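You operate a simulated robot arm through the tools that you are given. There is no shell and no other tool. Be economical: measure what you need, move in short steps, check, and stop when the job is done.

The job below is to be done with a simulated robot arm. You get a single attempt, and the scene is never put back.

## Task
Close the open pot and turn it in under the clear hood.
Fine: free the turntable, turn it one seat either way and lock it again.

The check looks at the end state, three seconds after you hand in, the way a careful person would. Anything else that was tipped, shoved, dropped, spilled or broken makes it a failure.

## Robot
A 7-joint arm with a two-finger parallel gripper, fixed in place. Base frame: the origin is at the foot of the arm, x ahead of it, y to its left, z up; the work surface is at about z = 0.82. Readings come in m, rad, newtons and seconds.
With the tool pointing down near the work surface it reaches from about 0.3 to 0.7 m from the base axis. Its first joint turns from -1.152 to 1.152 rad. Payload 1.57 kg.
Tool frame: the origin (TCP) lies between the finger pads and is the grasp point; the fingertips stand 0.03 m ahead of it; z points along the fingers, y is the line along which they close. The gripper opens to 0.11 m. The fingers are 0.024 m wide and 0.012 m thick; the gripper's body (0.048 by 0.112 m) begins 0.078 m behind the TCP.
Orientation is told as [roll, pitch, yaw] about the base's x, y, z axes, in that order, counted from this pose: with the fingers straight down and closing along the base's y, the tool's x points along the base's -x, its y along +y and its z along -z.

## Interface
- The arm moves only by the tool arm_command. Its argument "steps" is a list of rows, each a list of 3 entries, a list of its own where there are three numbers: the shift along the tool's x, y, z in m, then the turn, a rotation vector about the tool's x, y, z in rad, then the finger opening in m, from 0 to 0.11. In form: [[[tx, ty, tz], [wx, wy, wz], jaw], ...]. A call has 1 to 8 rows; each row is the pose to reach, as a shift and turn from the pose commanded when the call began, along the tool's axes at that moment. Each row takes 0.2 s and may step no farther than 0.05 m and 0.15 rad from the row before; otherwise, or with a gripper value out of range, the whole call is refused. Where a pose cannot be reached the arm comes as near as it can. A force on the tool above 40 N (or 10 N above the force at the start of the call, whichever is more), or a blocked arm, ends the call early, and 0.2 s more pass. Each finger travels about 0.108 m/s and halts on what it meets, pressing with about 31 N; the grip force reading is that of the motor and also rises with nothing between the fingers. The clock runs only during rows and for 0.2 s after the last one: add rows that repeat a pose to give the fingers time. It gives the time, the measured TCP pose, the force on the tool (base axes), the opening and the grip force at its end, in the units of the frame above (readings bear some noise), with the torque about the TCP (base axes, N m) and any sound that the robot's microphone picked up.
- Cameras (640 x 400 px; columns grow to the right, rows downward): "scene" is fixed at [0.1589, -0.382, 1.4117]; the picture's right is [0.84, -0.53, 0.00], its down [-0.27, -0.43, -0.86] and it looks along [0.46, 0.73, -0.51] (base axes); focal length 343 px, centre (320, 200). "wrist" rides on the gripper at [0.07, 0.016, -0.141] in the tool frame; the picture's right is [-0.23, 0.97, 0.00], its down [-0.86, -0.20, -0.48] and it looks along [-0.47, -0.11, 0.88] (tool axes); focal length 222 px, centre (320, 200).
- grab_frame(camera): a new picture of that camera. It takes no simulated time.
- probe_pixels(camera, pixels): for up to 12 pixels [column, row] of the newest picture of that camera ("zoom" is the newest enlarged one), the place [x, y, z] in the base frame of the surface seen there, good to about 0.002 m. It takes no simulated time.
- zoom(camera, box): a new picture of the part [left, top, right, bottom] of that camera's present view, enlarged. It takes no simulated time.
- hand_in(): hands the job in; it is judged then, once.

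Go step by step. Measure first, check grasps and placings, and put right what went wrong. The budget is 80 turns and 46 pictures, counting those below and the enlarged ones. Unless the task says otherwise, let go and move clear before handing in, and close with one line.

The tools are called after "Emit:" by a JSON object that holds its "method" and its "body". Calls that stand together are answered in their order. arm_command: Moves the arm, as the interface text tells. Its arguments: {"type":"object","properties":{"steps":{"type":"array","items":{"type":"array"}}},"required":["steps"]} The other tools are called the same way: grab_frame (camera) takes a picture; probe_pixels (camera, pixels) gives the place of the surface under pixels of a picture; zoom (camera, box) takes an enlarged picture of a part of a camera's view; hand_in () hands the job in.

At the start:

```text
time: 0.0
tool_pos: [0.4329, 0.2293, 1.215]
tool_rot: [0.002, 0.001, 0.0]
ft_force: [-0.9, -1.0, -0.3]
wrist_torque: [0.02, -0.02, 0.02]
grip_width: 0.1099
grip_force: 0.1
```

scene: 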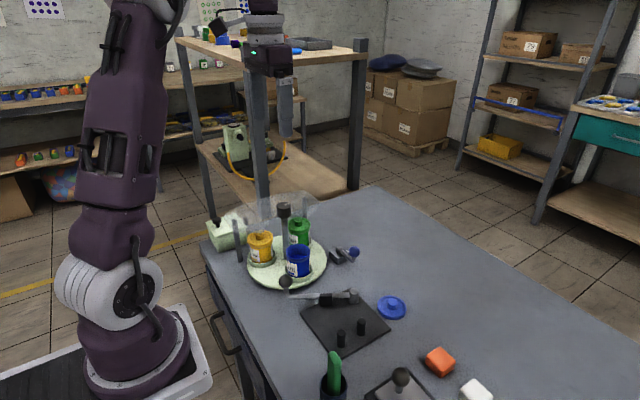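
wrist: 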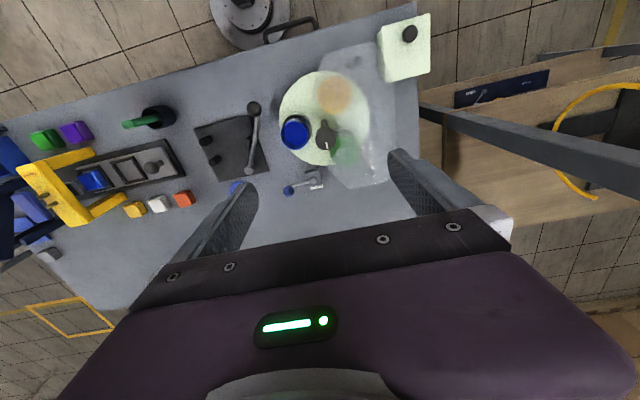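

The scene shows a turntable with three pots near (290,255), a blue lid at (392,307), and a lever near (335,297). I'll enlarge these areas.

Emit:
{"method": "zoom", "body": {"camera": "scene", "box": [200, 180, 420, 360]}}

Emit:
{"method": "zoom", "body": {"camera": "wrist", "box": [180, 0, 460, 220]}}

```text
2.22 times, centred on (310, 270) of scene
```

zoom: 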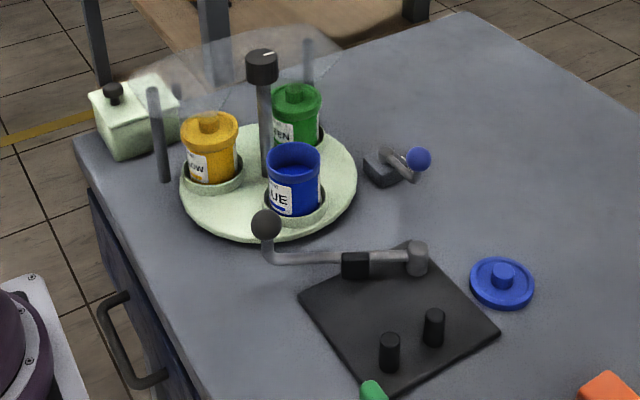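

```text
1.82 times, centred on (320, 110) of wrist
```

zoom: 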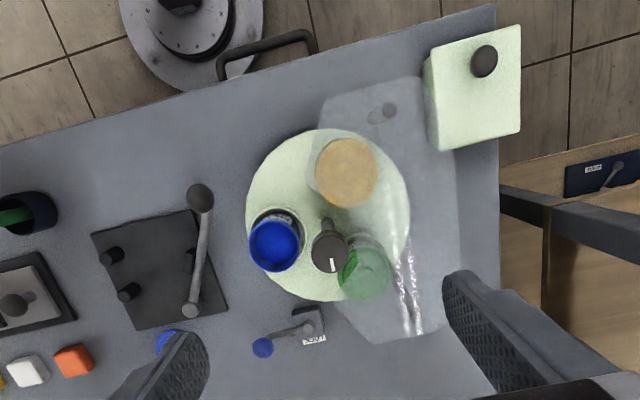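

The wrist view shows the hood over the yellow and green pots, a lever labelled LOCK with a blue knob, and a second lever on a black plate. I'll measure them.

Emit:
{"method": "probe_pixels", "body": {"camera": "wrist", "pixels": [[295, 132], [324, 135], [290, 190], [315, 181], [254, 108], [250, 172], [236, 187], [343, 170], [333, 96], [345, 148], [285, 105], [410, 33]]}}

Emit:
{"method": "zoom", "body": {"camera": "scene", "box": [230, 180, 350, 290]}}

Emit:
{"method": "zoom", "body": {"camera": "scene", "box": [310, 230, 410, 330]}}

```text
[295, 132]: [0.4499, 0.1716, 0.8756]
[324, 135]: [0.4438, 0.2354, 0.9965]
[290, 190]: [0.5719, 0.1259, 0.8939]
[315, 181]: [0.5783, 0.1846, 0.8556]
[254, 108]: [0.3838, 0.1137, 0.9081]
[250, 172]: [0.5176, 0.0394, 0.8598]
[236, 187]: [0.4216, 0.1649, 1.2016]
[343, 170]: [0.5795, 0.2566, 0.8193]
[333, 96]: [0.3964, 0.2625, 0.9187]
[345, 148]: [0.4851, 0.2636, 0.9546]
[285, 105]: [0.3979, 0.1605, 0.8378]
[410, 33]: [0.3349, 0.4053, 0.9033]
```

```text
3.64 times, centred on (290, 235) of scene
```

zoom: 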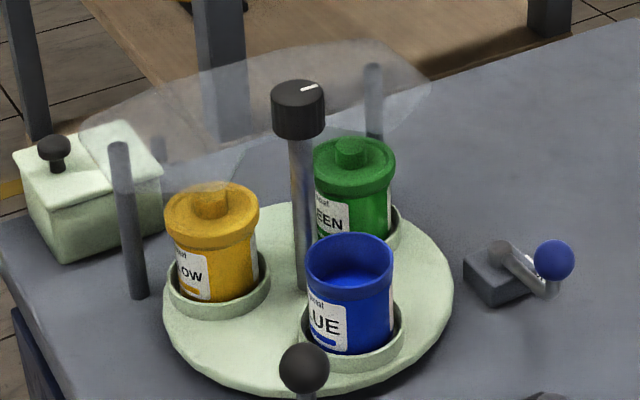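

```text
4.00 times, centred on (360, 280) of scene
```

zoom: 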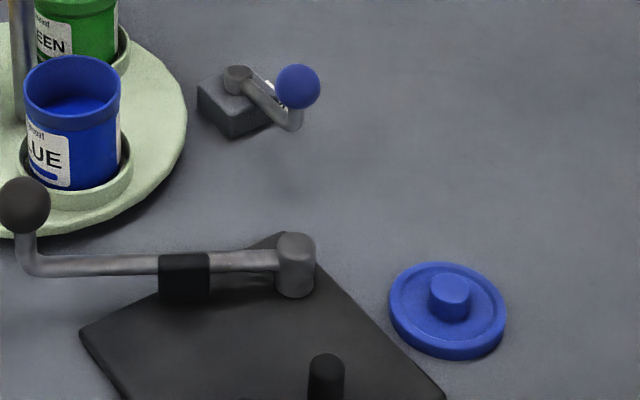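

Emit:
{"method": "grab_frame", "body": {"camera": "scene"}}

Emit:
{"method": "probe_pixels", "body": {"camera": "scene", "pixels": [[283, 204], [284, 212], [284, 230], [392, 301], [392, 312], [380, 307], [404, 306], [355, 252], [354, 250], [340, 249], [287, 245], [309, 251]]}}

Emit:
{"method": "probe_pixels", "body": {"camera": "zoom", "pixels": [[240, 70], [270, 100], [298, 85], [292, 120], [447, 280], [450, 293], [440, 350], [25, 205], [150, 265], [295, 240], [72, 108], [70, 62]]}}

```text
39 pictures are left
```

scene: 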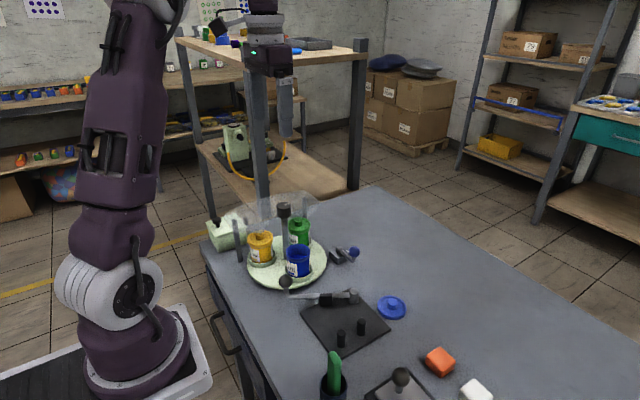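

```text
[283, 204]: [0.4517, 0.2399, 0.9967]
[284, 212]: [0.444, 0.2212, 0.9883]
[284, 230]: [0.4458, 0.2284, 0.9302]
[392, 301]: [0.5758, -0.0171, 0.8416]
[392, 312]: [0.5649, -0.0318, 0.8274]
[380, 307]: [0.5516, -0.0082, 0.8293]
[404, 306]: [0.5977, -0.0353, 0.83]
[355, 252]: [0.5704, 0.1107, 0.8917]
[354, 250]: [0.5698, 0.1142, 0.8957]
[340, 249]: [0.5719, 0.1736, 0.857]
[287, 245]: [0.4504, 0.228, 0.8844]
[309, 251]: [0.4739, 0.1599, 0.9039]
```

```text
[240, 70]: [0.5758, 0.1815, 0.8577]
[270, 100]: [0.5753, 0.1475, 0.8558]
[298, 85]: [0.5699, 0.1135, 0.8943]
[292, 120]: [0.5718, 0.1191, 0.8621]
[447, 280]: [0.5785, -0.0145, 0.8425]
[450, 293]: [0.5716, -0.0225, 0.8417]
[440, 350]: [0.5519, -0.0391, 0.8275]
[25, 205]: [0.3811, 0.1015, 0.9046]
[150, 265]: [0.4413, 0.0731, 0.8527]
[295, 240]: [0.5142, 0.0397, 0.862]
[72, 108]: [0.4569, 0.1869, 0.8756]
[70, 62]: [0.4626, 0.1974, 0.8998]
```

Emit:
{"method": "zoom", "body": {"camera": "scene", "box": [278, 230, 328, 290]}}

Emit:
{"method": "probe_pixels", "body": {"camera": "wrist", "pixels": [[283, 132], [307, 132], [295, 118], [295, 147], [324, 128], [314, 137], [335, 137], [325, 150], [340, 95], [360, 70], [380, 110], [350, 62]]}}

```text
6.67 times, centred on (303, 260) of scene
```

zoom: 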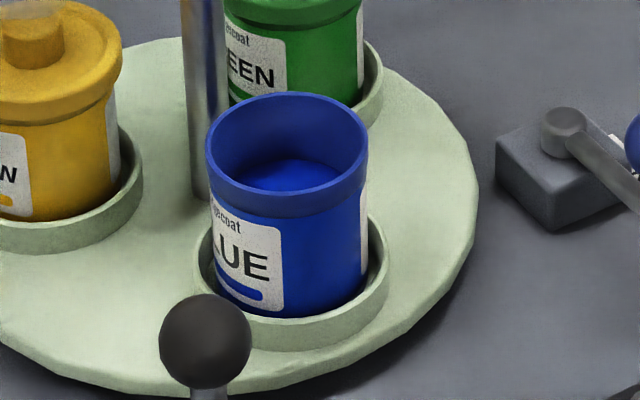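

```text
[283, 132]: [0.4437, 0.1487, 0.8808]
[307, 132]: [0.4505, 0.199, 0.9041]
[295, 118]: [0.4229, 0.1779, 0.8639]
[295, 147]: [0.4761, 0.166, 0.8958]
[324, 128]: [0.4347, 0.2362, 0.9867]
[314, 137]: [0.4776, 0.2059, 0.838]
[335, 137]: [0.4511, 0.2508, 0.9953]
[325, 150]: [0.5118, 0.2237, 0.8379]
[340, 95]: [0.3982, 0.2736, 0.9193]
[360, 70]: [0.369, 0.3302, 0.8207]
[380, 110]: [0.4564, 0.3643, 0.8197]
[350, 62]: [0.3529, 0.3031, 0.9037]
```

Emit:
{"method": "probe_pixels", "body": {"camera": "zoom", "pixels": [[209, 150], [364, 150], [285, 94], [285, 190], [232, 112], [340, 112], [230, 178], [340, 180], [290, 175], [215, 18], [40, 20], [470, 250]]}}

Emit:
{"method": "zoom", "body": {"camera": "scene", "box": [365, 285, 415, 330]}}

Emit:
{"method": "zoom", "body": {"camera": "wrist", "box": [270, 80, 400, 220]}}

```text
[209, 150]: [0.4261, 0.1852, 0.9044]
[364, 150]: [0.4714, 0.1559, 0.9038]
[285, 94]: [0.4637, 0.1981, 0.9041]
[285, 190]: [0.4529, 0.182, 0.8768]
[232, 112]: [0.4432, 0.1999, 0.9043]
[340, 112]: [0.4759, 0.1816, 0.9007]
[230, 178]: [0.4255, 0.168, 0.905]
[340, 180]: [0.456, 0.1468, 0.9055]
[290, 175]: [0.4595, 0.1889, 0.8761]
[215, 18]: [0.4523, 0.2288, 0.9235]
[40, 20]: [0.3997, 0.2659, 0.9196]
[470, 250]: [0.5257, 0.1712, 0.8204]
```

```text
8.89 times, centred on (390, 308) of scene
```

zoom: 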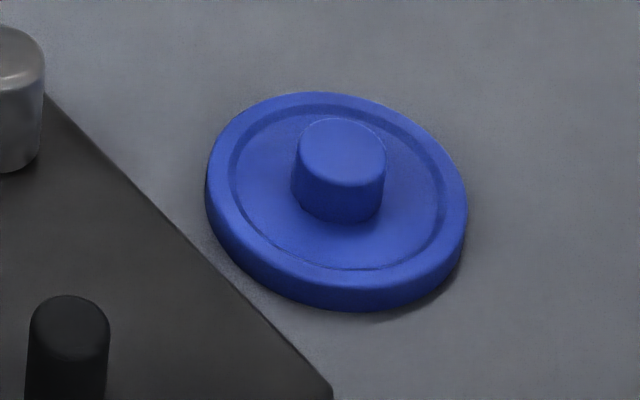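

```text
2.86 times, centred on (335, 150) of wrist
```

zoom: 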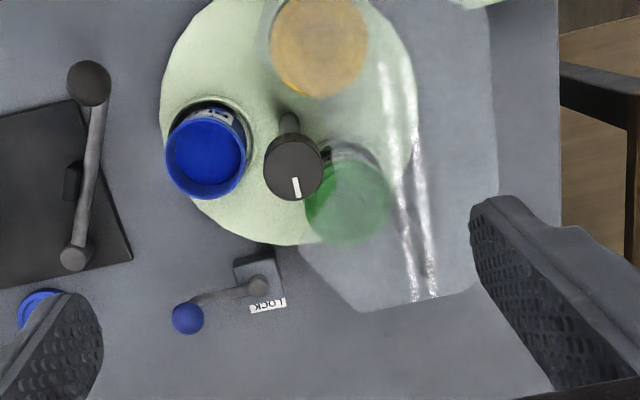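

The lid lies at about (0.574, -0.020) with its knob top at z 0.8425. The pot rim is centred near (0.451, 0.174) at z 0.9045, and the turntable knob is near (0.446, 0.233). I'll probe the hood posts, then move above the lid while yawing towards 90° so the fingers close along x.

Emit:
{"method": "probe_pixels", "body": {"camera": "scene", "pixels": [[234, 221], [304, 200], [236, 255], [279, 206], [288, 206], [283, 214]]}}

Emit:
{"method": "probe_pixels", "body": {"camera": "zoom", "pixels": [[268, 165], [316, 165], [292, 140], [292, 198], [295, 185], [187, 318], [258, 285], [235, 260], [280, 255], [225, 293], [75, 256], [90, 82]]}}

Emit:
{"method": "arm_command", "body": {"steps": [[[-0.018, -0.031, 0.02], [0, 0, -0.14], 0.06], [[-0.035, -0.062, 0.04], [0, 0, -0.28], 0.06], [[-0.053, -0.093, 0.06], [0, 0, -0.42], 0.06], [[-0.07, -0.125, 0.08], [0, 0, -0.56], 0.06], [[-0.088, -0.156, 0.1], [0, 0, -0.7], 0.06], [[-0.106, -0.187, 0.12], [0, 0, -0.84], 0.06], [[-0.123, -0.218, 0.14], [0, 0, -0.98], 0.06], [[-0.141, -0.249, 0.16], [0, 0, -1.12], 0.06]]}}

```text
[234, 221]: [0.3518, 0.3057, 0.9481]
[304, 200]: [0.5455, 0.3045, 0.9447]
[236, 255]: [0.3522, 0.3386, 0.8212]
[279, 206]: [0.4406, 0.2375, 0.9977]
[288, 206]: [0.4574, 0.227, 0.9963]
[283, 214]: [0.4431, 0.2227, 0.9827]
```

```text
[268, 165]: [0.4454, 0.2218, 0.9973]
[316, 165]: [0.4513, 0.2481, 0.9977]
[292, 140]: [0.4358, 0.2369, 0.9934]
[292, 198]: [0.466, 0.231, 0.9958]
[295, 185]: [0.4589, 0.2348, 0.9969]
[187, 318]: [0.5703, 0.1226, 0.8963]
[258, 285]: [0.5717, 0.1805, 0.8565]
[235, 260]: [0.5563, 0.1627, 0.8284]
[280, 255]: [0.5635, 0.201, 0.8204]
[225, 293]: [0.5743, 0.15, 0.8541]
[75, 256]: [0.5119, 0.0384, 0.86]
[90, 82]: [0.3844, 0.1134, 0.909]
```

```text
time: 1.8
tool_pos: [0.575, -0.019, 1.0539]
tool_rot: [-0.001, -0.001, 1.122]
ft_force: [-0.6, -0.5, -1.1]
wrist_torque: [0.0, 0.01, -0.03]
grip_width: 0.0599
grip_force: 0.0
```

The arm is over the lid at yaw 1.12, and the turntable knob centre is (0.449, 0.2345) with its top at z 0.997. I'll finish the yaw and descend partway.

Emit:
{"method": "arm_command", "body": {"steps": [[[0, 0, 0.03], [0, 0, -0.15], 0.06], [[0, 0, 0.06], [0, 0, -0.3], 0.06], [[0, 0, 0.09], [0, 0, -0.449], 0.06], [[0, 0, 0.11], [0, 0, -0.449], 0.06]]}}

Emit:
{"method": "grab_frame", "body": {"camera": "wrist"}}

Emit:
{"method": "zoom", "body": {"camera": "scene", "box": [340, 250, 440, 330]}}

```text
time: 2.8
tool_pos: [0.576, -0.0194, 0.9456]
tool_rot: [0.001, 0.0, 1.571]
ft_force: [0.1, 0.2, -0.1]
wrist_torque: [-0.02, 0.0, 0.0]
grip_width: 0.06
grip_force: 0.1
```

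```text
35 pictures are left
```

wrist: 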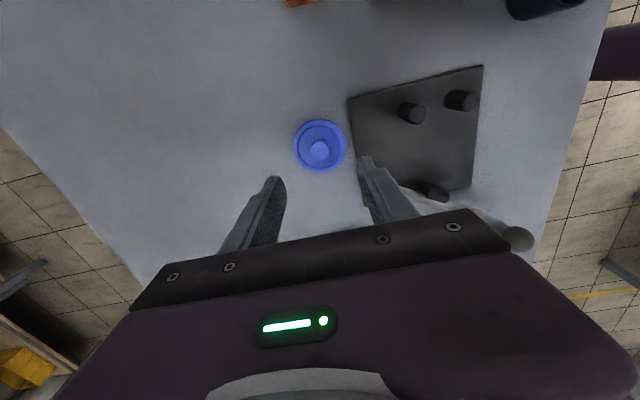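

```text
5.00 times, centred on (390, 290) of scene
```

zoom: 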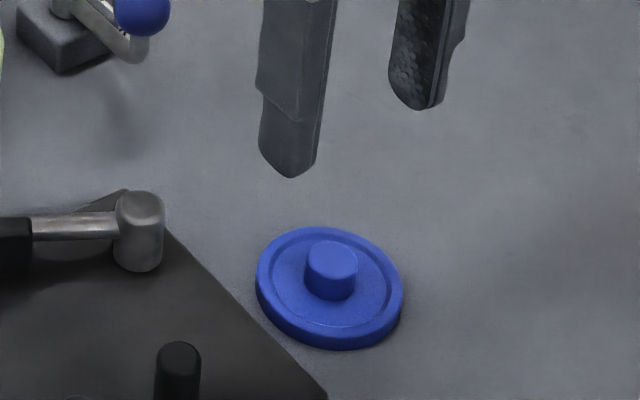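

The lid is visible in the wrist view at (320,147). I'll probe its edges to find the centre.

Emit:
{"method": "probe_pixels", "body": {"camera": "wrist", "pixels": [[296, 147], [344, 147], [320, 123], [320, 170], [320, 150], [312, 149], [328, 149], [320, 142], [303, 130], [337, 130]]}}

Emit:
{"method": "probe_pixels", "body": {"camera": "zoom", "pixels": [[330, 256], [310, 258], [354, 258], [330, 243], [330, 274], [262, 270], [399, 295]]}}

```text
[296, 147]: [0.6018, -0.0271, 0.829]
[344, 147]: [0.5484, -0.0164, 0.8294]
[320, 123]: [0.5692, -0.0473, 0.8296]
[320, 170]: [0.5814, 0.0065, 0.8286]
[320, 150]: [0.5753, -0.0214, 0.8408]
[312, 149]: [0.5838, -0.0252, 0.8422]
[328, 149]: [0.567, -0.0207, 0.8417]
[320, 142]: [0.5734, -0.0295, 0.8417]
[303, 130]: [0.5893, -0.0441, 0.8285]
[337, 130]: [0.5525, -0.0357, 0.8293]
```

```text
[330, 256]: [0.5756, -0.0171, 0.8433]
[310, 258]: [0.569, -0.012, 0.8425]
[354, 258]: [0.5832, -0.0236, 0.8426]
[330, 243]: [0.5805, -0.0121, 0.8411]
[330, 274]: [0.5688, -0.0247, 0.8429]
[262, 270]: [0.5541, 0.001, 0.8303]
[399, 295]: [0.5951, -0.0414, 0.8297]
```

The lid centre is (0.575, -0.0205). I'll descend so the fingertips sit just above the lid's disc, then grip the knob.

Emit:
{"method": "arm_command", "body": {"steps": [[[0.001, 0.001, 0.035], [0, 0, 0], 0.05], [[0.001, 0.001, 0.065], [0, 0, 0], 0.05], [[0.001, 0.001, 0.083], [0, 0, 0], 0.05], [[0.001, 0.001, 0.083], [0, 0, 0], 0.03], [[0.001, 0.001, 0.083], [0, 0, 0], 0.005], [[0.001, 0.001, 0.083], [0, 0, 0], 0.005], [[0.001, 0.001, 0.083], [0, 0, 0], 0.005]]}}

```text
time: 4.4
tool_pos: [0.5723, -0.0211, 0.862]
tool_rot: [0.0, 0.001, 1.57]
ft_force: [0.8, 0.3, 0.3]
wrist_torque: [-0.03, -0.04, 0.01]
grip_width: 0.0153
grip_force: 31.1
```

The grip stopped at 0.0153 m, so something is held. I'll lift and look.

Emit:
{"method": "arm_command", "body": {"steps": [[[0, 0, -0.03], [0, 0, 0], 0.005], [[0, 0, -0.07], [0, 0, 0], 0.005], [[0, 0, -0.11], [0, 0, 0], 0.005], [[0, 0, -0.138], [0, 0, 0], 0.005]]}}

Emit:
{"method": "grab_frame", "body": {"camera": "wrist"}}

Emit:
{"method": "zoom", "body": {"camera": "scene", "box": [340, 200, 440, 280]}}

```text
time: 5.4
tool_pos: [0.5726, -0.0208, 1.0024]
tool_rot: [-0.001, -0.001, 1.568]
ft_force: [-0.2, -0.1, 0.3]
wrist_torque: [0.01, 0.0, 0.02]
grip_width: 0.0147
grip_force: 30.8
```

```text
33 pictures are left
```

wrist: 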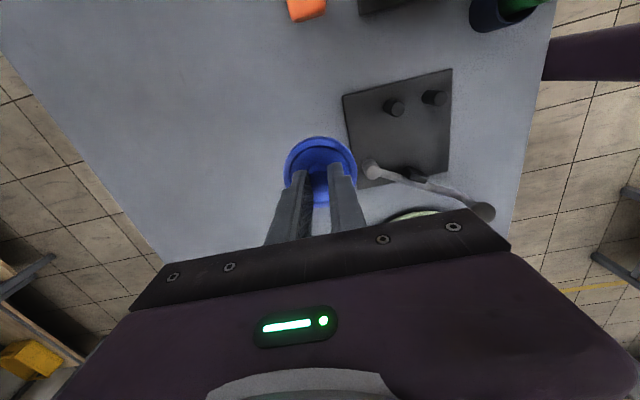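

```text
5.00 times, centred on (390, 240) of scene
```

zoom: 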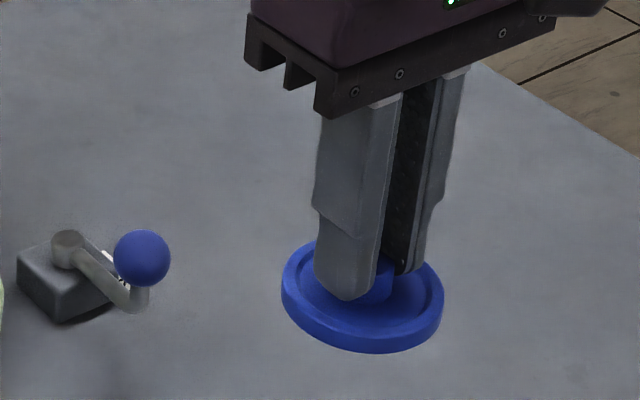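

The lid is held level. I'll measure its centre relative to the TCP.

Emit:
{"method": "probe_pixels", "body": {"camera": "zoom", "pixels": [[285, 290], [441, 300], [365, 335], [300, 255], [320, 325], [420, 325], [437, 280]]}}

Emit:
{"method": "probe_pixels", "body": {"camera": "wrist", "pixels": [[320, 139], [288, 170], [354, 170], [297, 149], [344, 148]]}}

```text
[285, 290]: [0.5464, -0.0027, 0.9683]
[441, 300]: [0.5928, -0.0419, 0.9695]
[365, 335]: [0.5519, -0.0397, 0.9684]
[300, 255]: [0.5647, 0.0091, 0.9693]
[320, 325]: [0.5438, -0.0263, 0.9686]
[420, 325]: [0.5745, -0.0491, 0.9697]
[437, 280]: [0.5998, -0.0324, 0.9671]
```

```text
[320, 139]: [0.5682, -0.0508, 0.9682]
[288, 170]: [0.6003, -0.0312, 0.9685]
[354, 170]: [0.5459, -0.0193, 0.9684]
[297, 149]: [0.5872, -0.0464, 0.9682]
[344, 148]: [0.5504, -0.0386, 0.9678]
```

The lid is centred on the TCP. I'll carry it over the pot at (0.451, 0.174) at the present height.

Emit:
{"method": "arm_command", "body": {"steps": [[[-0.0325, 0.0203, 0], [0, 0, 0], 0.005], [[-0.065, 0.0405, 0], [0, 0, 0], 0.005], [[-0.0975, 0.0608, 0], [0, 0, 0], 0.005], [[-0.13, 0.081, 0], [0, 0, 0], 0.005], [[-0.1625, 0.1013, 0], [0, 0, 0], 0.005], [[-0.1948, 0.1216, 0], [0, 0, 0], 0.005], [[-0.1948, 0.1216, 0], [0, 0, 0], 0.005]]}}

Emit:
{"method": "zoom", "body": {"camera": "scene", "box": [250, 190, 350, 290]}}

Emit:
{"method": "grab_frame", "body": {"camera": "wrist"}}

```text
time: 7.0
tool_pos: [0.4518, 0.1745, 0.9997]
tool_rot: [0.0, -0.001, 1.568]
ft_force: [0.2, -0.3, 0.0]
wrist_torque: [0.01, 0.04, 0.02]
grip_width: 0.0149
grip_force: 31.1
```

```text
4.00 times, centred on (300, 240) of scene
```

zoom: 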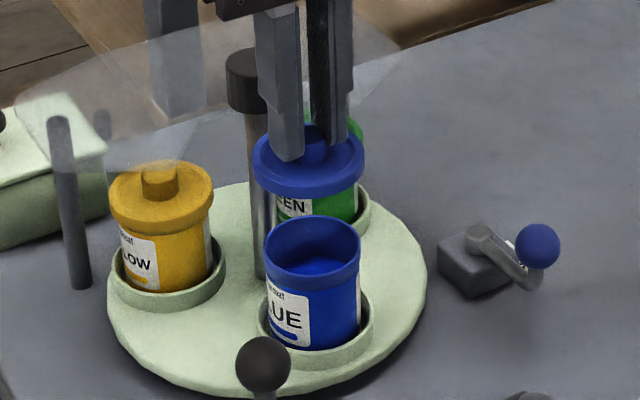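

```text
30 pictures are left
```

wrist: 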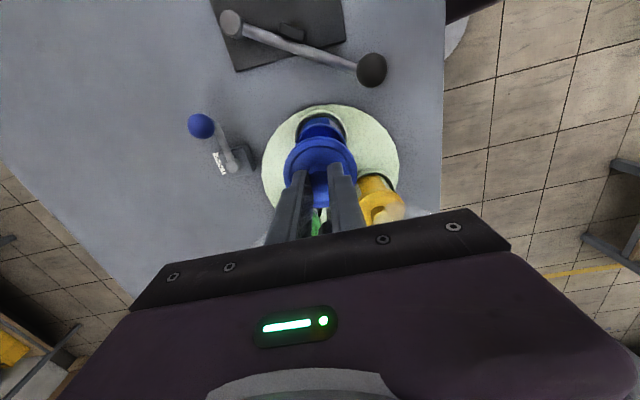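

The lid hangs over the pot, and the rim is clear at (312,245). I'll re-probe the rim and lid edges in this zoom for alignment.

Emit:
{"method": "probe_pixels", "body": {"camera": "zoom", "pixels": [[267, 250], [358, 250], [280, 271], [345, 271], [290, 222], [335, 222], [255, 160], [361, 160], [270, 182], [345, 182], [308, 189], [312, 278]]}}

Emit:
{"method": "zoom", "body": {"camera": "scene", "box": [300, 220, 410, 320]}}

```text
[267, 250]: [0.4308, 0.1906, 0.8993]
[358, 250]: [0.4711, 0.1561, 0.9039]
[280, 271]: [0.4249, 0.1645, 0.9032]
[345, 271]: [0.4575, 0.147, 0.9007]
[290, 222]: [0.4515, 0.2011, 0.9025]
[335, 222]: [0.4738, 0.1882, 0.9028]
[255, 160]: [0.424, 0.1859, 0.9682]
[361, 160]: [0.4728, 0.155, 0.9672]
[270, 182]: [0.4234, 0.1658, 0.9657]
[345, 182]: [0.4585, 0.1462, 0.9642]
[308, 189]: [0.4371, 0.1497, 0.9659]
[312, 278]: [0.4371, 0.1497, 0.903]
```

```text
4.00 times, centred on (355, 270) of scene
```

zoom: 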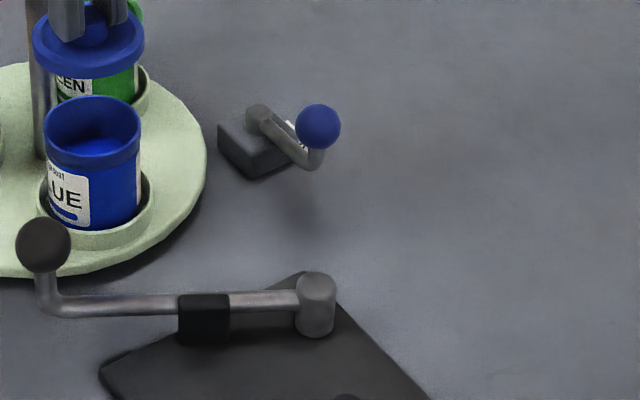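

The lid and pot edges coincide in x and y to about 1 mm. I'll lower slowly.

Emit:
{"method": "arm_command", "body": {"steps": [[[0, 0, 0.02], [0, 0, 0], 0.005], [[0, 0, 0.038], [0, 0, 0], 0.005], [[0, 0, 0.048], [0, 0, 0], 0.005], [[0, 0, 0.054], [0, 0, 0], 0.005], [[0, 0, 0.058], [0, 0, 0], 0.005]]}}

Emit:
{"method": "zoom", "body": {"camera": "scene", "box": [250, 190, 350, 290]}}

```text
time: 8.2
tool_pos: [0.4526, 0.1747, 0.9441]
tool_rot: [-0.004, -0.002, 1.569]
ft_force: [1.5, -1.1, 26.7]
wrist_torque: [-0.57, 0.09, -0.01]
grip_width: 0.0154
grip_force: 31.5
```

```text
4.00 times, centred on (300, 240) of scene
```

zoom: 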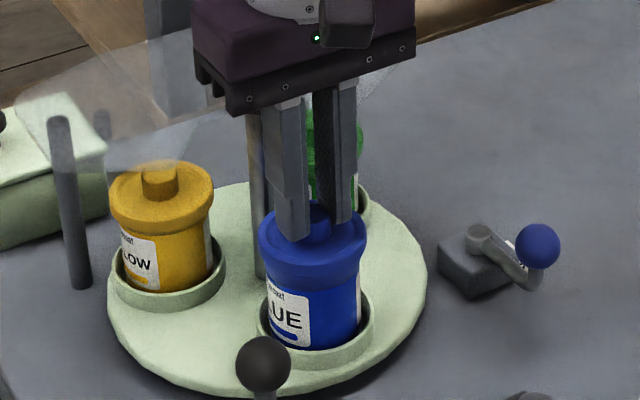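

Contact at z 0.944 with 26 N, centred on the -y side, so the lid may not be seated. I'll compare it with the yellow pot's lid height.

Emit:
{"method": "probe_pixels", "body": {"camera": "zoom", "pixels": [[125, 205], [150, 212], [195, 195], [158, 174], [270, 255], [300, 268], [350, 250], [318, 230], [160, 236], [310, 285]]}}

Emit:
{"method": "zoom", "body": {"camera": "scene", "box": [280, 230, 330, 270]}}

```text
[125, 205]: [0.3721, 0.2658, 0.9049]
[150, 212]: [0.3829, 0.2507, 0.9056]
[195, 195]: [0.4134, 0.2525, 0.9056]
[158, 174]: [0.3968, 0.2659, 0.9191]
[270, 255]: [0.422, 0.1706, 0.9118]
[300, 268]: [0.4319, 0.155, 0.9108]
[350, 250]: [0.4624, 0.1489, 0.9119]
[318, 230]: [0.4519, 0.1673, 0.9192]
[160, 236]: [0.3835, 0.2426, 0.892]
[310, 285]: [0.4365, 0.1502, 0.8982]
```

```text
10.00 times, centred on (305, 250) of scene
```

zoom: 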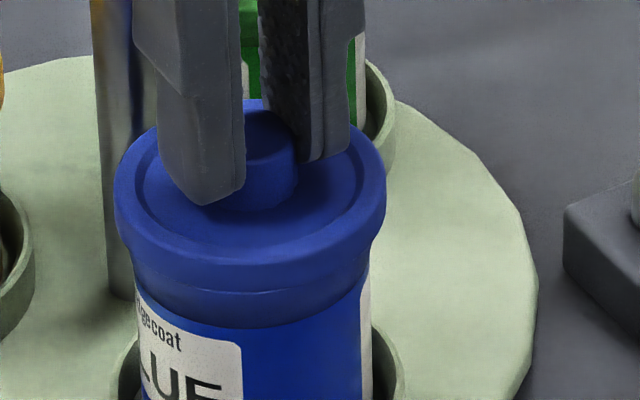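

The lid sits about 5 mm above the seated height of the yellow lid and is offset about (+1.5, +1) mm. I'll ease up, shift by that amount and press again.

Emit:
{"method": "arm_command", "body": {"steps": [[[0, 0, -0.004], [0, 0, 0], 0.005], [[0.001, 0.0015, -0.004], [0, 0, 0], 0.005], [[0.001, 0.0015, -0.001], [0, 0, 0], 0.005], [[0.001, 0.0015, 0.001], [0, 0, 0], 0.005], [[0.001, 0.0015, 0.002], [0, 0, 0], 0.005]]}}

```text
time: 9.4
tool_pos: [0.4496, 0.1731, 0.9412]
tool_rot: [-0.001, -0.001, 1.568]
ft_force: [-0.2, -0.8, -0.4]
wrist_torque: [0.0, 0.01, -0.03]
grip_width: 0.0149
grip_force: 31.1
```

The force vanished at z 0.941, so the lid has slipped over the rim. I'll press down the last few mm.

Emit:
{"method": "arm_command", "body": {"steps": [[[0, 0, 0.002], [0, 0, 0], 0.005], [[0, 0, 0.003], [0, 0, 0], 0.005], [[0, 0, 0.004], [0, 0, 0], 0.005], [[0, 0, 0.004], [0, 0, 0], 0.005]]}}

Emit:
{"method": "zoom", "body": {"camera": "scene", "box": [250, 190, 350, 290]}}

Emit:
{"method": "probe_pixels", "body": {"camera": "zoom", "pixels": [[270, 258], [300, 271], [350, 253], [355, 235]]}}

```text
time: 10.4
tool_pos: [0.4515, 0.1736, 0.9372]
tool_rot: [0.001, 0.002, 1.569]
ft_force: [-0.9, -5.8, 27.5]
wrist_torque: [-0.18, 0.12, 0.01]
grip_width: 0.015
grip_force: 31.6
heard: snap
```

```text
4.00 times, centred on (300, 240) of scene
```

zoom: 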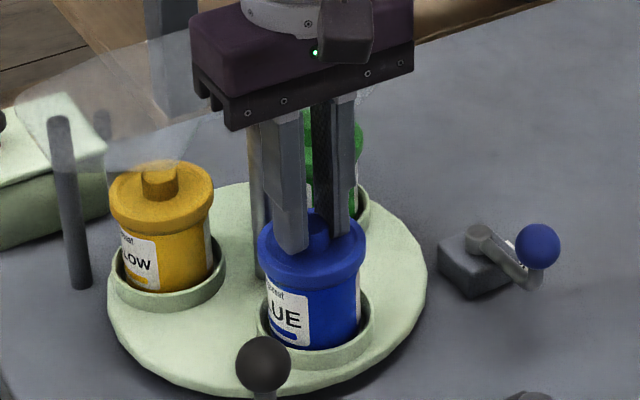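

```text
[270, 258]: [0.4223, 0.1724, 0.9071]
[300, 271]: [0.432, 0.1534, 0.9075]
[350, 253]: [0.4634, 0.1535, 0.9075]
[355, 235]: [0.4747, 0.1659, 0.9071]
```

A snap was heard and the lid is down level at 0.907. I'll release and rise.

Emit:
{"method": "arm_command", "body": {"steps": [[[0, 0, -0.001], [0, 0, 0], 0.02], [[0, 0, -0.001], [0, 0, 0], 0.04], [[0, 0, -0.001], [0, 0, 0], 0.04], [[0, 0, -0.03], [0, 0, 0], 0.04], [[0, 0, -0.07], [0, 0, 0], 0.04], [[0, 0, -0.115], [0, 0, 0], 0.04], [[0, 0, -0.16], [0, 0, 0], 0.04]]}}

Emit:
{"method": "grab_frame", "body": {"camera": "wrist"}}

Emit:
{"method": "zoom", "body": {"camera": "scene", "box": [250, 190, 350, 290]}}

Emit:
{"method": "probe_pixels", "body": {"camera": "zoom", "pixels": [[270, 258], [300, 271], [350, 253], [345, 230], [290, 230], [315, 225]]}}

```text
time: 12.0
tool_pos: [0.4505, 0.1739, 1.0971]
tool_rot: [-0.002, -0.001, 1.569]
ft_force: [-0.7, 0.2, -0.2]
wrist_torque: [-0.02, -0.02, 0.01]
grip_width: 0.0402
grip_force: 0.1
```

```text
25 pictures are left
```

wrist: 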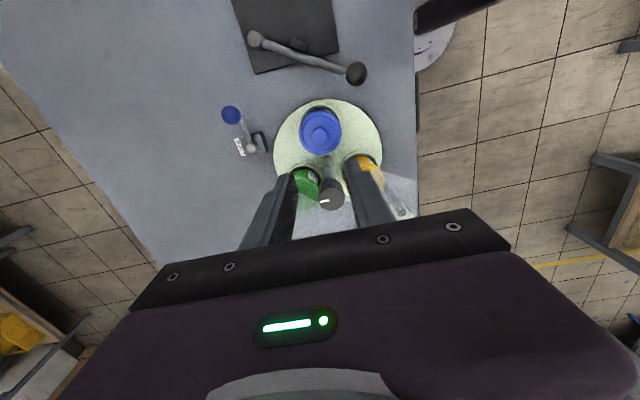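

```text
4.00 times, centred on (300, 240) of scene
```

zoom: 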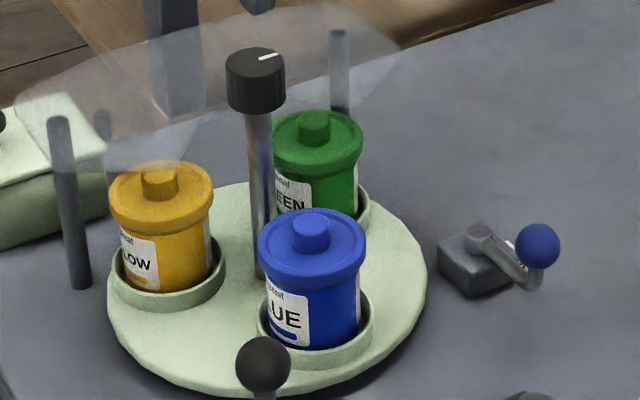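

```text
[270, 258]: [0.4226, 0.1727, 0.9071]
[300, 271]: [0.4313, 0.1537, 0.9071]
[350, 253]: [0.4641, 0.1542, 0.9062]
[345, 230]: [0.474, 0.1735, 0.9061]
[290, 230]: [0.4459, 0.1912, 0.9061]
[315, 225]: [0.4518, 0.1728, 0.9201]
```

The lid is fully seated and level. Now I'll look closely at the lock lever.

Emit:
{"method": "zoom", "body": {"camera": "wrist", "box": [210, 90, 280, 165]}}

Emit:
{"method": "zoom", "body": {"camera": "scene", "box": [320, 225, 375, 280]}}

```text
5.33 times, centred on (245, 128) of wrist
```

zoom: 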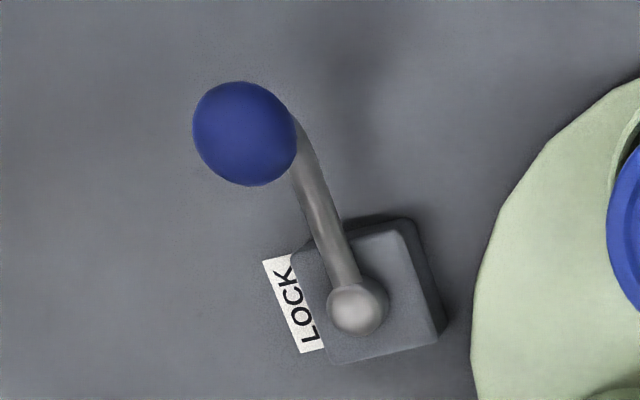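

```text
7.27 times, centred on (348, 252) of scene
```

zoom: 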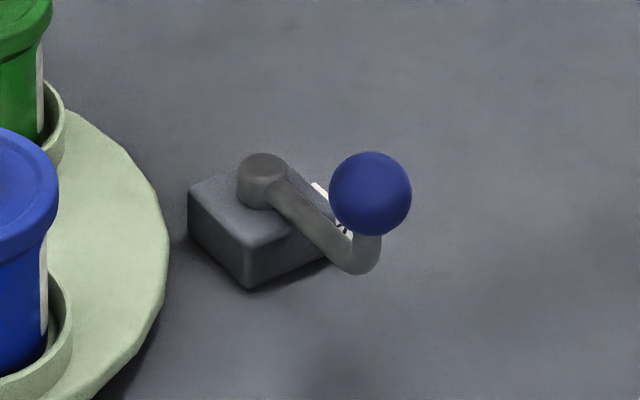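

The lever has a vertical hub at about (0.573, 0.182) and a ball at its end. I'll probe the ball and hub precisely.

Emit:
{"method": "probe_pixels", "body": {"camera": "zoom", "pixels": [[332, 195], [408, 195], [370, 156], [370, 230], [370, 190], [262, 162], [242, 165], [285, 168], [262, 155], [300, 210], [365, 262], [250, 245]]}}

Emit:
{"method": "probe_pixels", "body": {"camera": "wrist", "pixels": [[231, 115], [223, 116], [239, 116], [231, 108], [252, 148], [243, 131], [329, 200], [322, 200], [336, 200]]}}

```text
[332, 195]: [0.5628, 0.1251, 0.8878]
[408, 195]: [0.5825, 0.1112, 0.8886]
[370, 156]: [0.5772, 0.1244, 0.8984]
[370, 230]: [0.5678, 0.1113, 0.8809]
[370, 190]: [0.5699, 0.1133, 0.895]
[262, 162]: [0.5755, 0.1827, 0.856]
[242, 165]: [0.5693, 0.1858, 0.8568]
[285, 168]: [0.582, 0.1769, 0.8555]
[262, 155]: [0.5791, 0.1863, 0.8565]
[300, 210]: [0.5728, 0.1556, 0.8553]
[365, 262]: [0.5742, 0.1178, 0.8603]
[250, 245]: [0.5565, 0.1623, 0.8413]
```

```text
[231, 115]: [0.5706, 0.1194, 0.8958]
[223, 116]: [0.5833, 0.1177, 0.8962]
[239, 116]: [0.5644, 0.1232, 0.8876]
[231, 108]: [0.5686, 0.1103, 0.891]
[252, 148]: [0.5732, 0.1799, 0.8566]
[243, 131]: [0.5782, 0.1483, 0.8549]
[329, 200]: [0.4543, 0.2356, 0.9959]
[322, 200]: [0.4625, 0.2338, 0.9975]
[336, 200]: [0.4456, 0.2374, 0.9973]
```

The ball centre is about (0.5735, 0.119, 0.889), and the arm radius is about 0.063 m around the hub at (0.575, 0.182). I'll move over the ball and come down open around it.

Emit:
{"method": "arm_command", "body": {"steps": [[[0.018, -0.041, 0.0], [0, 0, 0], 0.06], [[0.036, -0.082, 0.01], [0, 0, 0], 0.06], [[0.055, -0.123, 0.03], [0, 0, 0], 0.06], [[0.055, -0.123, 0.075], [0, 0, 0], 0.06], [[0.055, -0.123, 0.12], [0, 0, 0], 0.06], [[0.055, -0.123, 0.165], [0, 0, 0], 0.06], [[0.055, -0.123, 0.203], [0, 0, 0], 0.06]]}}

Emit:
{"method": "zoom", "body": {"camera": "scene", "box": [310, 210, 390, 280]}}

```text
time: 13.6
tool_pos: [0.5734, 0.1181, 0.8921]
tool_rot: [-0.001, 0.002, 1.57]
ft_force: [-0.2, -0.1, -0.7]
wrist_torque: [-0.04, -0.01, -0.03]
grip_width: 0.06
grip_force: 0.1
```

```text
5.71 times, centred on (350, 245) of scene
```

zoom: 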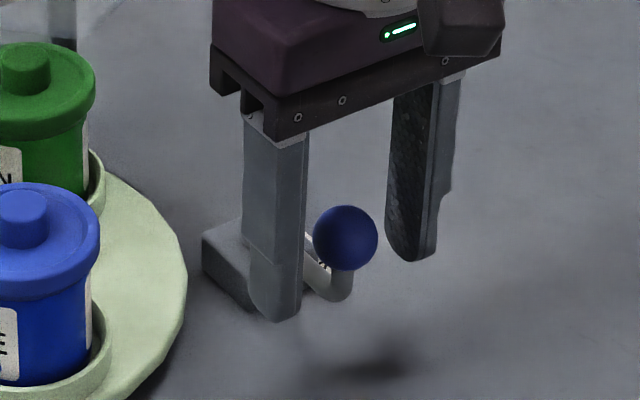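

The fingers straddle the ball. I'll close to a loose cage of 0.028 and test a small push to +x.

Emit:
{"method": "arm_command", "body": {"steps": [[[0, 0, 0], [0, 0, 0], 0.04], [[0, 0, 0], [0, 0, 0], 0.027], [[0, 0, 0], [0, 0, 0], 0.027], [[0, -0.005, 0], [0, 0, 0], 0.027], [[0, -0.01, 0], [0, 0, 0], 0.027]]}}

```text
time: 14.8
tool_pos: [0.582, 0.1178, 0.891]
tool_rot: [0.005, 0.0, 1.569]
ft_force: [-14.8, 0.1, -3.8]
wrist_torque: [-0.16, 0.06, 0.04]
grip_width: 0.04
grip_force: 7.3
```

The opening halted at 0.040 and the force is -15 N in x. I'll look before going on.

Emit:
{"method": "zoom", "body": {"camera": "scene", "box": [310, 210, 390, 280]}}

Emit:
{"method": "zoom", "body": {"camera": "wrist", "box": [240, 110, 400, 230]}}

```text
5.71 times, centred on (350, 245) of scene
```

zoom: 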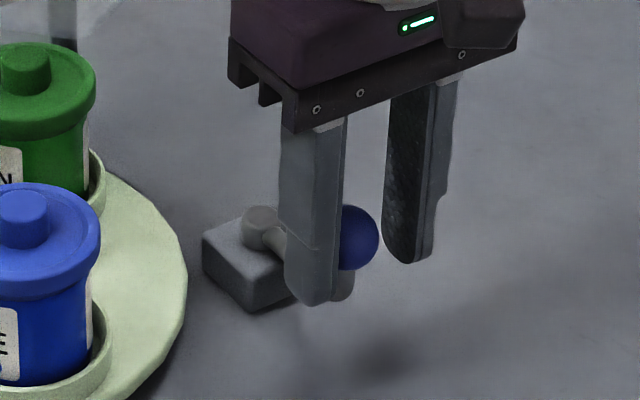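

```text
3.33 times, centred on (320, 170) of wrist
```

zoom: 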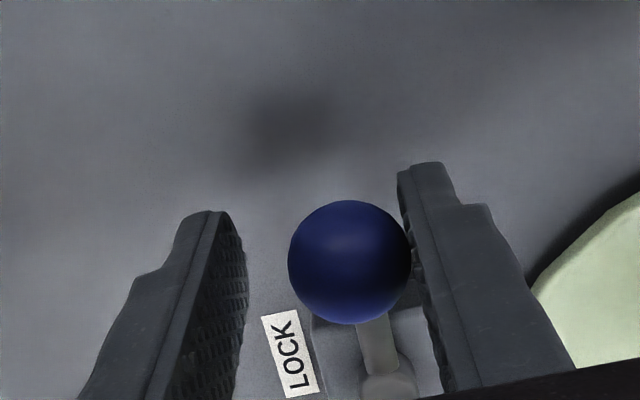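

The -x finger pushed the ball at 15 N and it didn't move towards +x. I'll recentre, close on the ball, and try towards -x along the arc.

Emit:
{"method": "arm_command", "body": {"steps": [[[0, 0.008, 0], [0, 0, 0], 0.04], [[0, 0.01, 0], [0, 0, 0], 0.03], [[0, 0.01, 0], [0, 0, 0], 0.026], [[0, 0.01, 0], [0, 0, 0], 0.026], [[0, 0.015, 0], [0, 0, 0], 0.026], [[0, 0.02, 0], [0, 0, 0], 0.026]]}}

Emit:
{"method": "zoom", "body": {"camera": "wrist", "box": [240, 110, 400, 230]}}

```text
time: 16.2
tool_pos: [0.5626, 0.1186, 0.8939]
tool_rot: [0.002, 0.001, 1.571]
ft_force: [0.0, 0.1, -0.1]
wrist_torque: [-0.02, -0.02, -0.01]
grip_width: 0.0273
grip_force: 0.6
```

```text
3.33 times, centred on (320, 170) of wrist
```

zoom: 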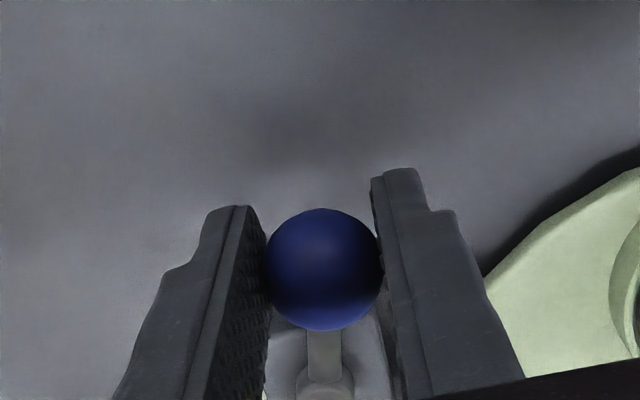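

The ball moves freely towards -x with no force, so that direction unlocks. I'll follow the arc around the hub, turning the gripper partly along with it.

Emit:
{"method": "arm_command", "body": {"steps": [[[-0.0041, 0.009, 0], [0, 0, 0.12], 0.026], [[-0.0076, 0.0171, 0], [0, 0, 0.24], 0.026], [[-0.0122, 0.0246, 0], [0, 0, 0.36], 0.026], [[-0.0178, 0.0314, 0], [0, 0, 0.48], 0.026], [[-0.0243, 0.0373, 0], [0, 0, 0.6], 0.026], [[-0.0316, 0.0423, 0], [0, 0, 0.7], 0.026]]}}

Emit:
{"method": "zoom", "body": {"camera": "scene", "box": [280, 190, 390, 280]}}

```text
time: 17.6
tool_pos: [0.5221, 0.1488, 0.8941]
tool_rot: [-0.003, 0.002, 0.865]
ft_force: [14.4, -17.5, -0.8]
wrist_torque: [-0.09, -0.23, -0.11]
grip_width: 0.0449
grip_force: 10.6
```

```text
4.44 times, centred on (335, 235) of scene
```

zoom: 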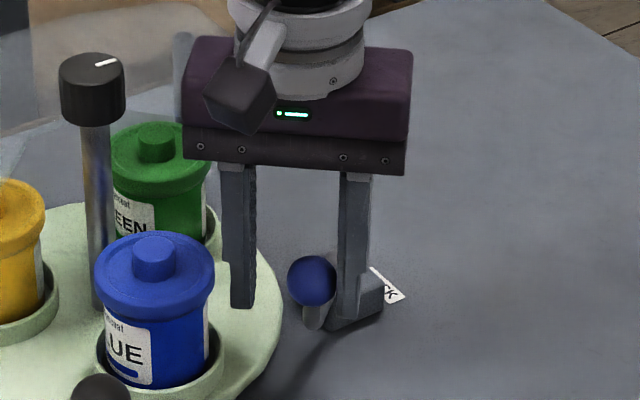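

The fingers spread and the force rose to about 22 N, so the lever seems to have met its stop. I'll probe the ball's position.

Emit:
{"method": "probe_pixels", "body": {"camera": "zoom", "pixels": [[310, 280], [292, 280], [333, 280], [312, 258], [312, 302]]}}

Emit:
{"method": "zoom", "body": {"camera": "wrist", "box": [240, 110, 400, 230]}}

```text
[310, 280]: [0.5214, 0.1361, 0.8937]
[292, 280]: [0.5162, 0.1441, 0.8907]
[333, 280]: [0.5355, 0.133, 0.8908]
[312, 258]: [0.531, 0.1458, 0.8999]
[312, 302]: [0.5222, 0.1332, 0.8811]
```

```text
3.33 times, centred on (320, 170) of wrist
```

zoom: 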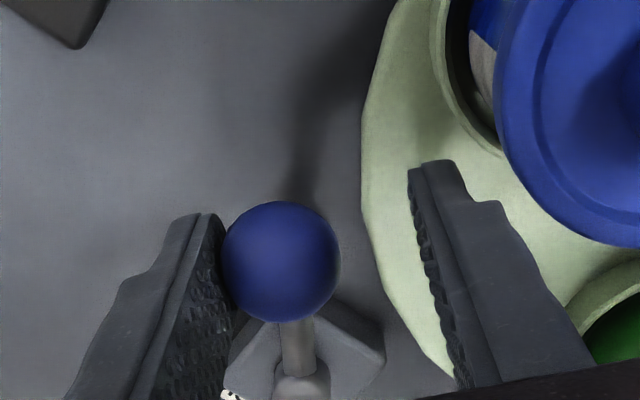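

The ball is at (0.5265, 0.1415), about 50° round against its stop, which looks unlocked. I'll back off the ball, rise, and look from above.

Emit:
{"method": "arm_command", "body": {"steps": [[[0, -0.006, 0], [0, 0, 0], 0.055], [[0, -0.006, 0], [0, 0, 0], 0.055], [[0, -0.006, -0.04], [0, 0, 0], 0.055], [[0, -0.006, -0.09], [0, 0, 0], 0.055], [[0, -0.006, -0.14], [0, 0, 0], 0.055], [[0, -0.006, -0.19], [0, 0, 0], 0.055]]}}

Emit:
{"method": "grab_frame", "body": {"camera": "wrist"}}

```text
time: 19.0
tool_pos: [0.525, 0.1451, 1.0838]
tool_rot: [0.001, -0.001, 0.87]
ft_force: [-0.4, 0.0, 0.3]
wrist_torque: [-0.05, -0.02, -0.03]
grip_width: 0.0552
grip_force: 0.1
```

```text
15 pictures are left
```

wrist: 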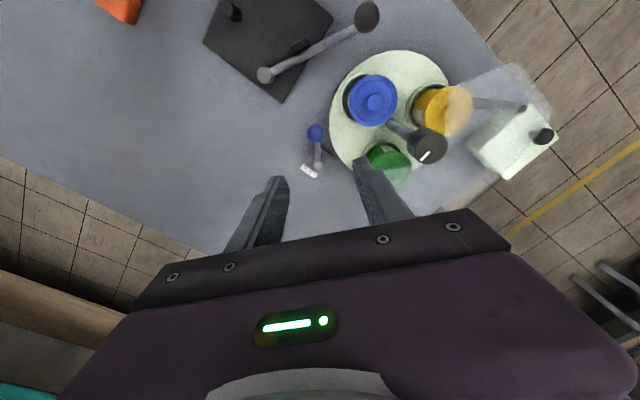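

The lever is clear. I'll move over the turntable knob at (0.4495, 0.235), yaw to about 1.2, and descend around it.

Emit:
{"method": "arm_command", "body": {"steps": [[[-0.005, 0.029, 0], [0, 0, -0.08], 0.055], [[-0.01, 0.058, 0], [0, 0, -0.17], 0.055], [[-0.015, 0.087, 0], [0, 0, -0.25], 0.055], [[-0.0198, 0.1157, 0], [0, 0, -0.33], 0.055], [[-0.0198, 0.1157, 0.0], [0, 0, -0.33], 0.055], [[-0.0198, 0.1157, 0.03], [0, 0, -0.33], 0.055], [[-0.0198, 0.1157, 0.06], [0, 0, -0.33], 0.055], [[-0.0198, 0.1157, 0.088], [0, 0, -0.33], 0.055]]}}

Emit:
{"method": "zoom", "body": {"camera": "scene", "box": [230, 160, 350, 270]}}

```text
time: 20.8
tool_pos: [0.4499, 0.2364, 0.9939]
tool_rot: [0.001, -0.001, 1.199]
ft_force: [0.1, 0.5, 0.0]
wrist_torque: [-0.03, 0.0, 0.01]
grip_width: 0.0551
grip_force: 0.0
```

```text
3.64 times, centred on (290, 215) of scene
```

zoom: 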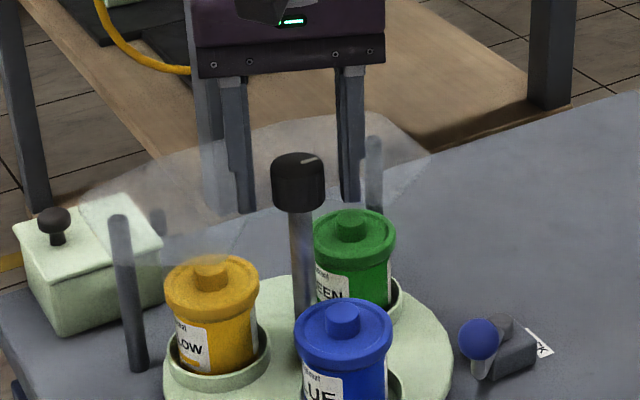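

The fingers straddle the knob with no contact. I'll close and begin turning clockwise with a first small turn.

Emit:
{"method": "arm_command", "body": {"steps": [[[0, 0, 0], [0, 0, 0], 0.03], [[0, 0, 0], [0, 0, 0], 0.015], [[0, 0, 0], [0, 0, 0], 0.015], [[0, 0, 0], [0, 0, 0.1], 0.015], [[0, 0, 0], [0, 0, 0.2], 0.015]]}}

Emit:
{"method": "zoom", "body": {"camera": "scene", "box": [230, 180, 350, 290]}}

```text
time: 22.0
tool_pos: [0.4517, 0.2372, 0.9942]
tool_rot: [0.002, 0.0, 0.999]
ft_force: [6.2, 3.8, -17.5]
wrist_torque: [0.45, -0.49, 0.04]
grip_width: 0.0334
grip_force: 41.5
```

```text
3.64 times, centred on (290, 235) of scene
```

zoom: 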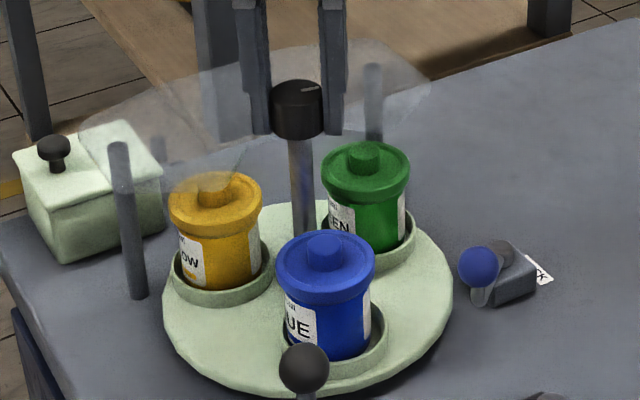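

The turntable is turning freely (blue has moved left, torque 0.04), but there's a small side and downward load. I'll shift slightly to relieve it and keep turning clockwise.

Emit:
{"method": "arm_command", "body": {"steps": [[[-0.0017, -0.0007, 0.001], [0, 0, 0.14], 0.015], [[-0.0017, -0.0007, 0.001], [0, 0, 0.28], 0.015], [[-0.0017, -0.0007, 0.001], [0, 0, 0.42], 0.015], [[-0.0017, -0.0007, 0.001], [0, 0, 0.56], 0.015], [[-0.0017, -0.0007, 0.001], [0, 0, 0.7], 0.015], [[-0.0017, -0.0007, 0.001], [0, 0, 0.84], 0.015], [[-0.0017, -0.0007, 0.001], [0, 0, 0.98], 0.015]]}}

```text
time: 23.6
tool_pos: [0.4521, 0.235, 0.995]
tool_rot: [-0.001, 0.0, 0.015]
ft_force: [-3.6, -27.2, 18.4]
wrist_torque: [-0.23, 0.6, 0.03]
grip_width: 0.0335
grip_force: 41.5
```

It has turned 1.18 rad, and a -27 N side load shows the knob centre is nearer y 0.2345. I'll recentre and turn the remaining 0.91 rad.

Emit:
{"method": "arm_command", "body": {"steps": [[[0, -0.003, -0.0005], [0, 0, 0], 0.015], [[0, -0.003, -0.0005], [0, 0, 0.13], 0.015], [[0, -0.003, -0.0005], [0, 0, 0.26], 0.015], [[0, -0.003, -0.0005], [0, 0, 0.39], 0.015], [[0, -0.003, -0.0005], [0, 0, 0.52], 0.015], [[0, -0.003, -0.0005], [0, 0, 0.65], 0.015], [[0, -0.003, -0.0005], [0, 0, 0.78], 0.015], [[0, -0.003, -0.0005], [0, 0, 0.91], 0.015]]}}

Emit:
{"method": "zoom", "body": {"camera": "scene", "box": [230, 180, 350, 290]}}

```text
time: 25.4
tool_pos: [0.4511, 0.2337, 0.9935]
tool_rot: [-0.001, -0.001, -0.894]
ft_force: [-1.6, -6.8, -7.7]
wrist_torque: [-0.22, -0.58, 0.01]
grip_width: 0.0339
grip_force: 41.8
```

```text
3.64 times, centred on (290, 235) of scene
```

zoom: 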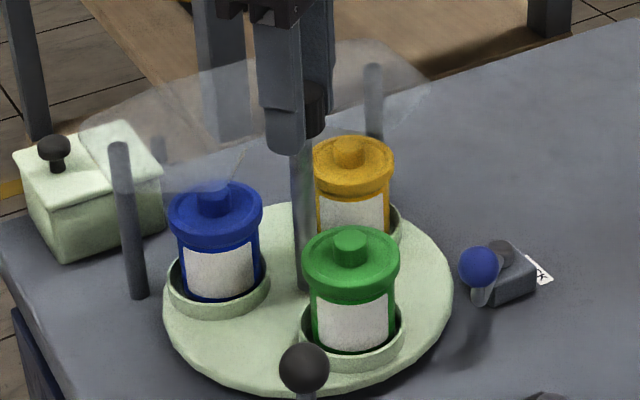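

Each pot has moved one seat: blue is now at the former yellow spot (214,200). I'll check the seat angle numerically.

Emit:
{"method": "probe_pixels", "body": {"camera": "zoom", "pixels": [[214, 193], [350, 239], [350, 147], [171, 215], [262, 215], [303, 262], [398, 262]]}}

```text
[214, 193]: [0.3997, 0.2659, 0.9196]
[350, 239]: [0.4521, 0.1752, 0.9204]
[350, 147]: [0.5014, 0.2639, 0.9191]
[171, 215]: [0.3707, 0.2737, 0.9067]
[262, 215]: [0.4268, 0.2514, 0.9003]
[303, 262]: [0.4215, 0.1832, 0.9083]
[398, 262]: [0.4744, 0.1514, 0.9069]
```

Green sits where blue did, to within about 1-2 mm. I'll release the knob and rise.

Emit:
{"method": "arm_command", "body": {"steps": [[[0, 0, 0], [0, 0, 0], 0.035], [[0, 0, 0], [0, 0, 0], 0.055], [[0, 0, 0], [0, 0, 0], 0.055], [[0, 0, -0.03], [0, 0, 0], 0.055], [[0, 0, -0.06], [0, 0, 0], 0.055], [[0, 0, -0.095], [0, 0, 0], 0.055]]}}

Emit:
{"method": "zoom", "body": {"camera": "scene", "box": [230, 180, 350, 290]}}

Emit:
{"method": "probe_pixels", "body": {"camera": "zoom", "pixels": [[214, 193], [350, 239], [350, 147], [332, 239], [368, 239], [480, 265], [462, 265], [497, 265]]}}

```text
time: 26.8
tool_pos: [0.4526, 0.2337, 1.0896]
tool_rot: [0.001, 0.0, -0.891]
ft_force: [-0.3, 0.1, -0.3]
wrist_torque: [0.0, -0.02, -0.02]
grip_width: 0.0547
grip_force: 0.1
```

```text
3.64 times, centred on (290, 235) of scene
```

zoom: 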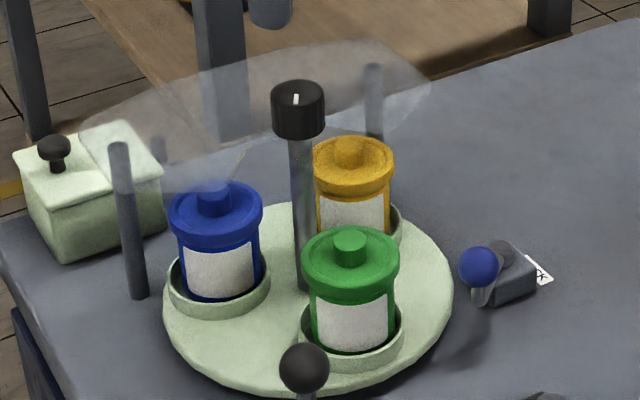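

```text
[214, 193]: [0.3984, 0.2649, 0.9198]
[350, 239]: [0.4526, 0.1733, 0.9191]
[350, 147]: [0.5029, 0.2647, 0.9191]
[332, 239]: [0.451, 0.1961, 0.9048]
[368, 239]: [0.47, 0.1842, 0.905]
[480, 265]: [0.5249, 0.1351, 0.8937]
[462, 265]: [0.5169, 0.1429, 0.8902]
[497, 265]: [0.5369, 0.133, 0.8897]
```

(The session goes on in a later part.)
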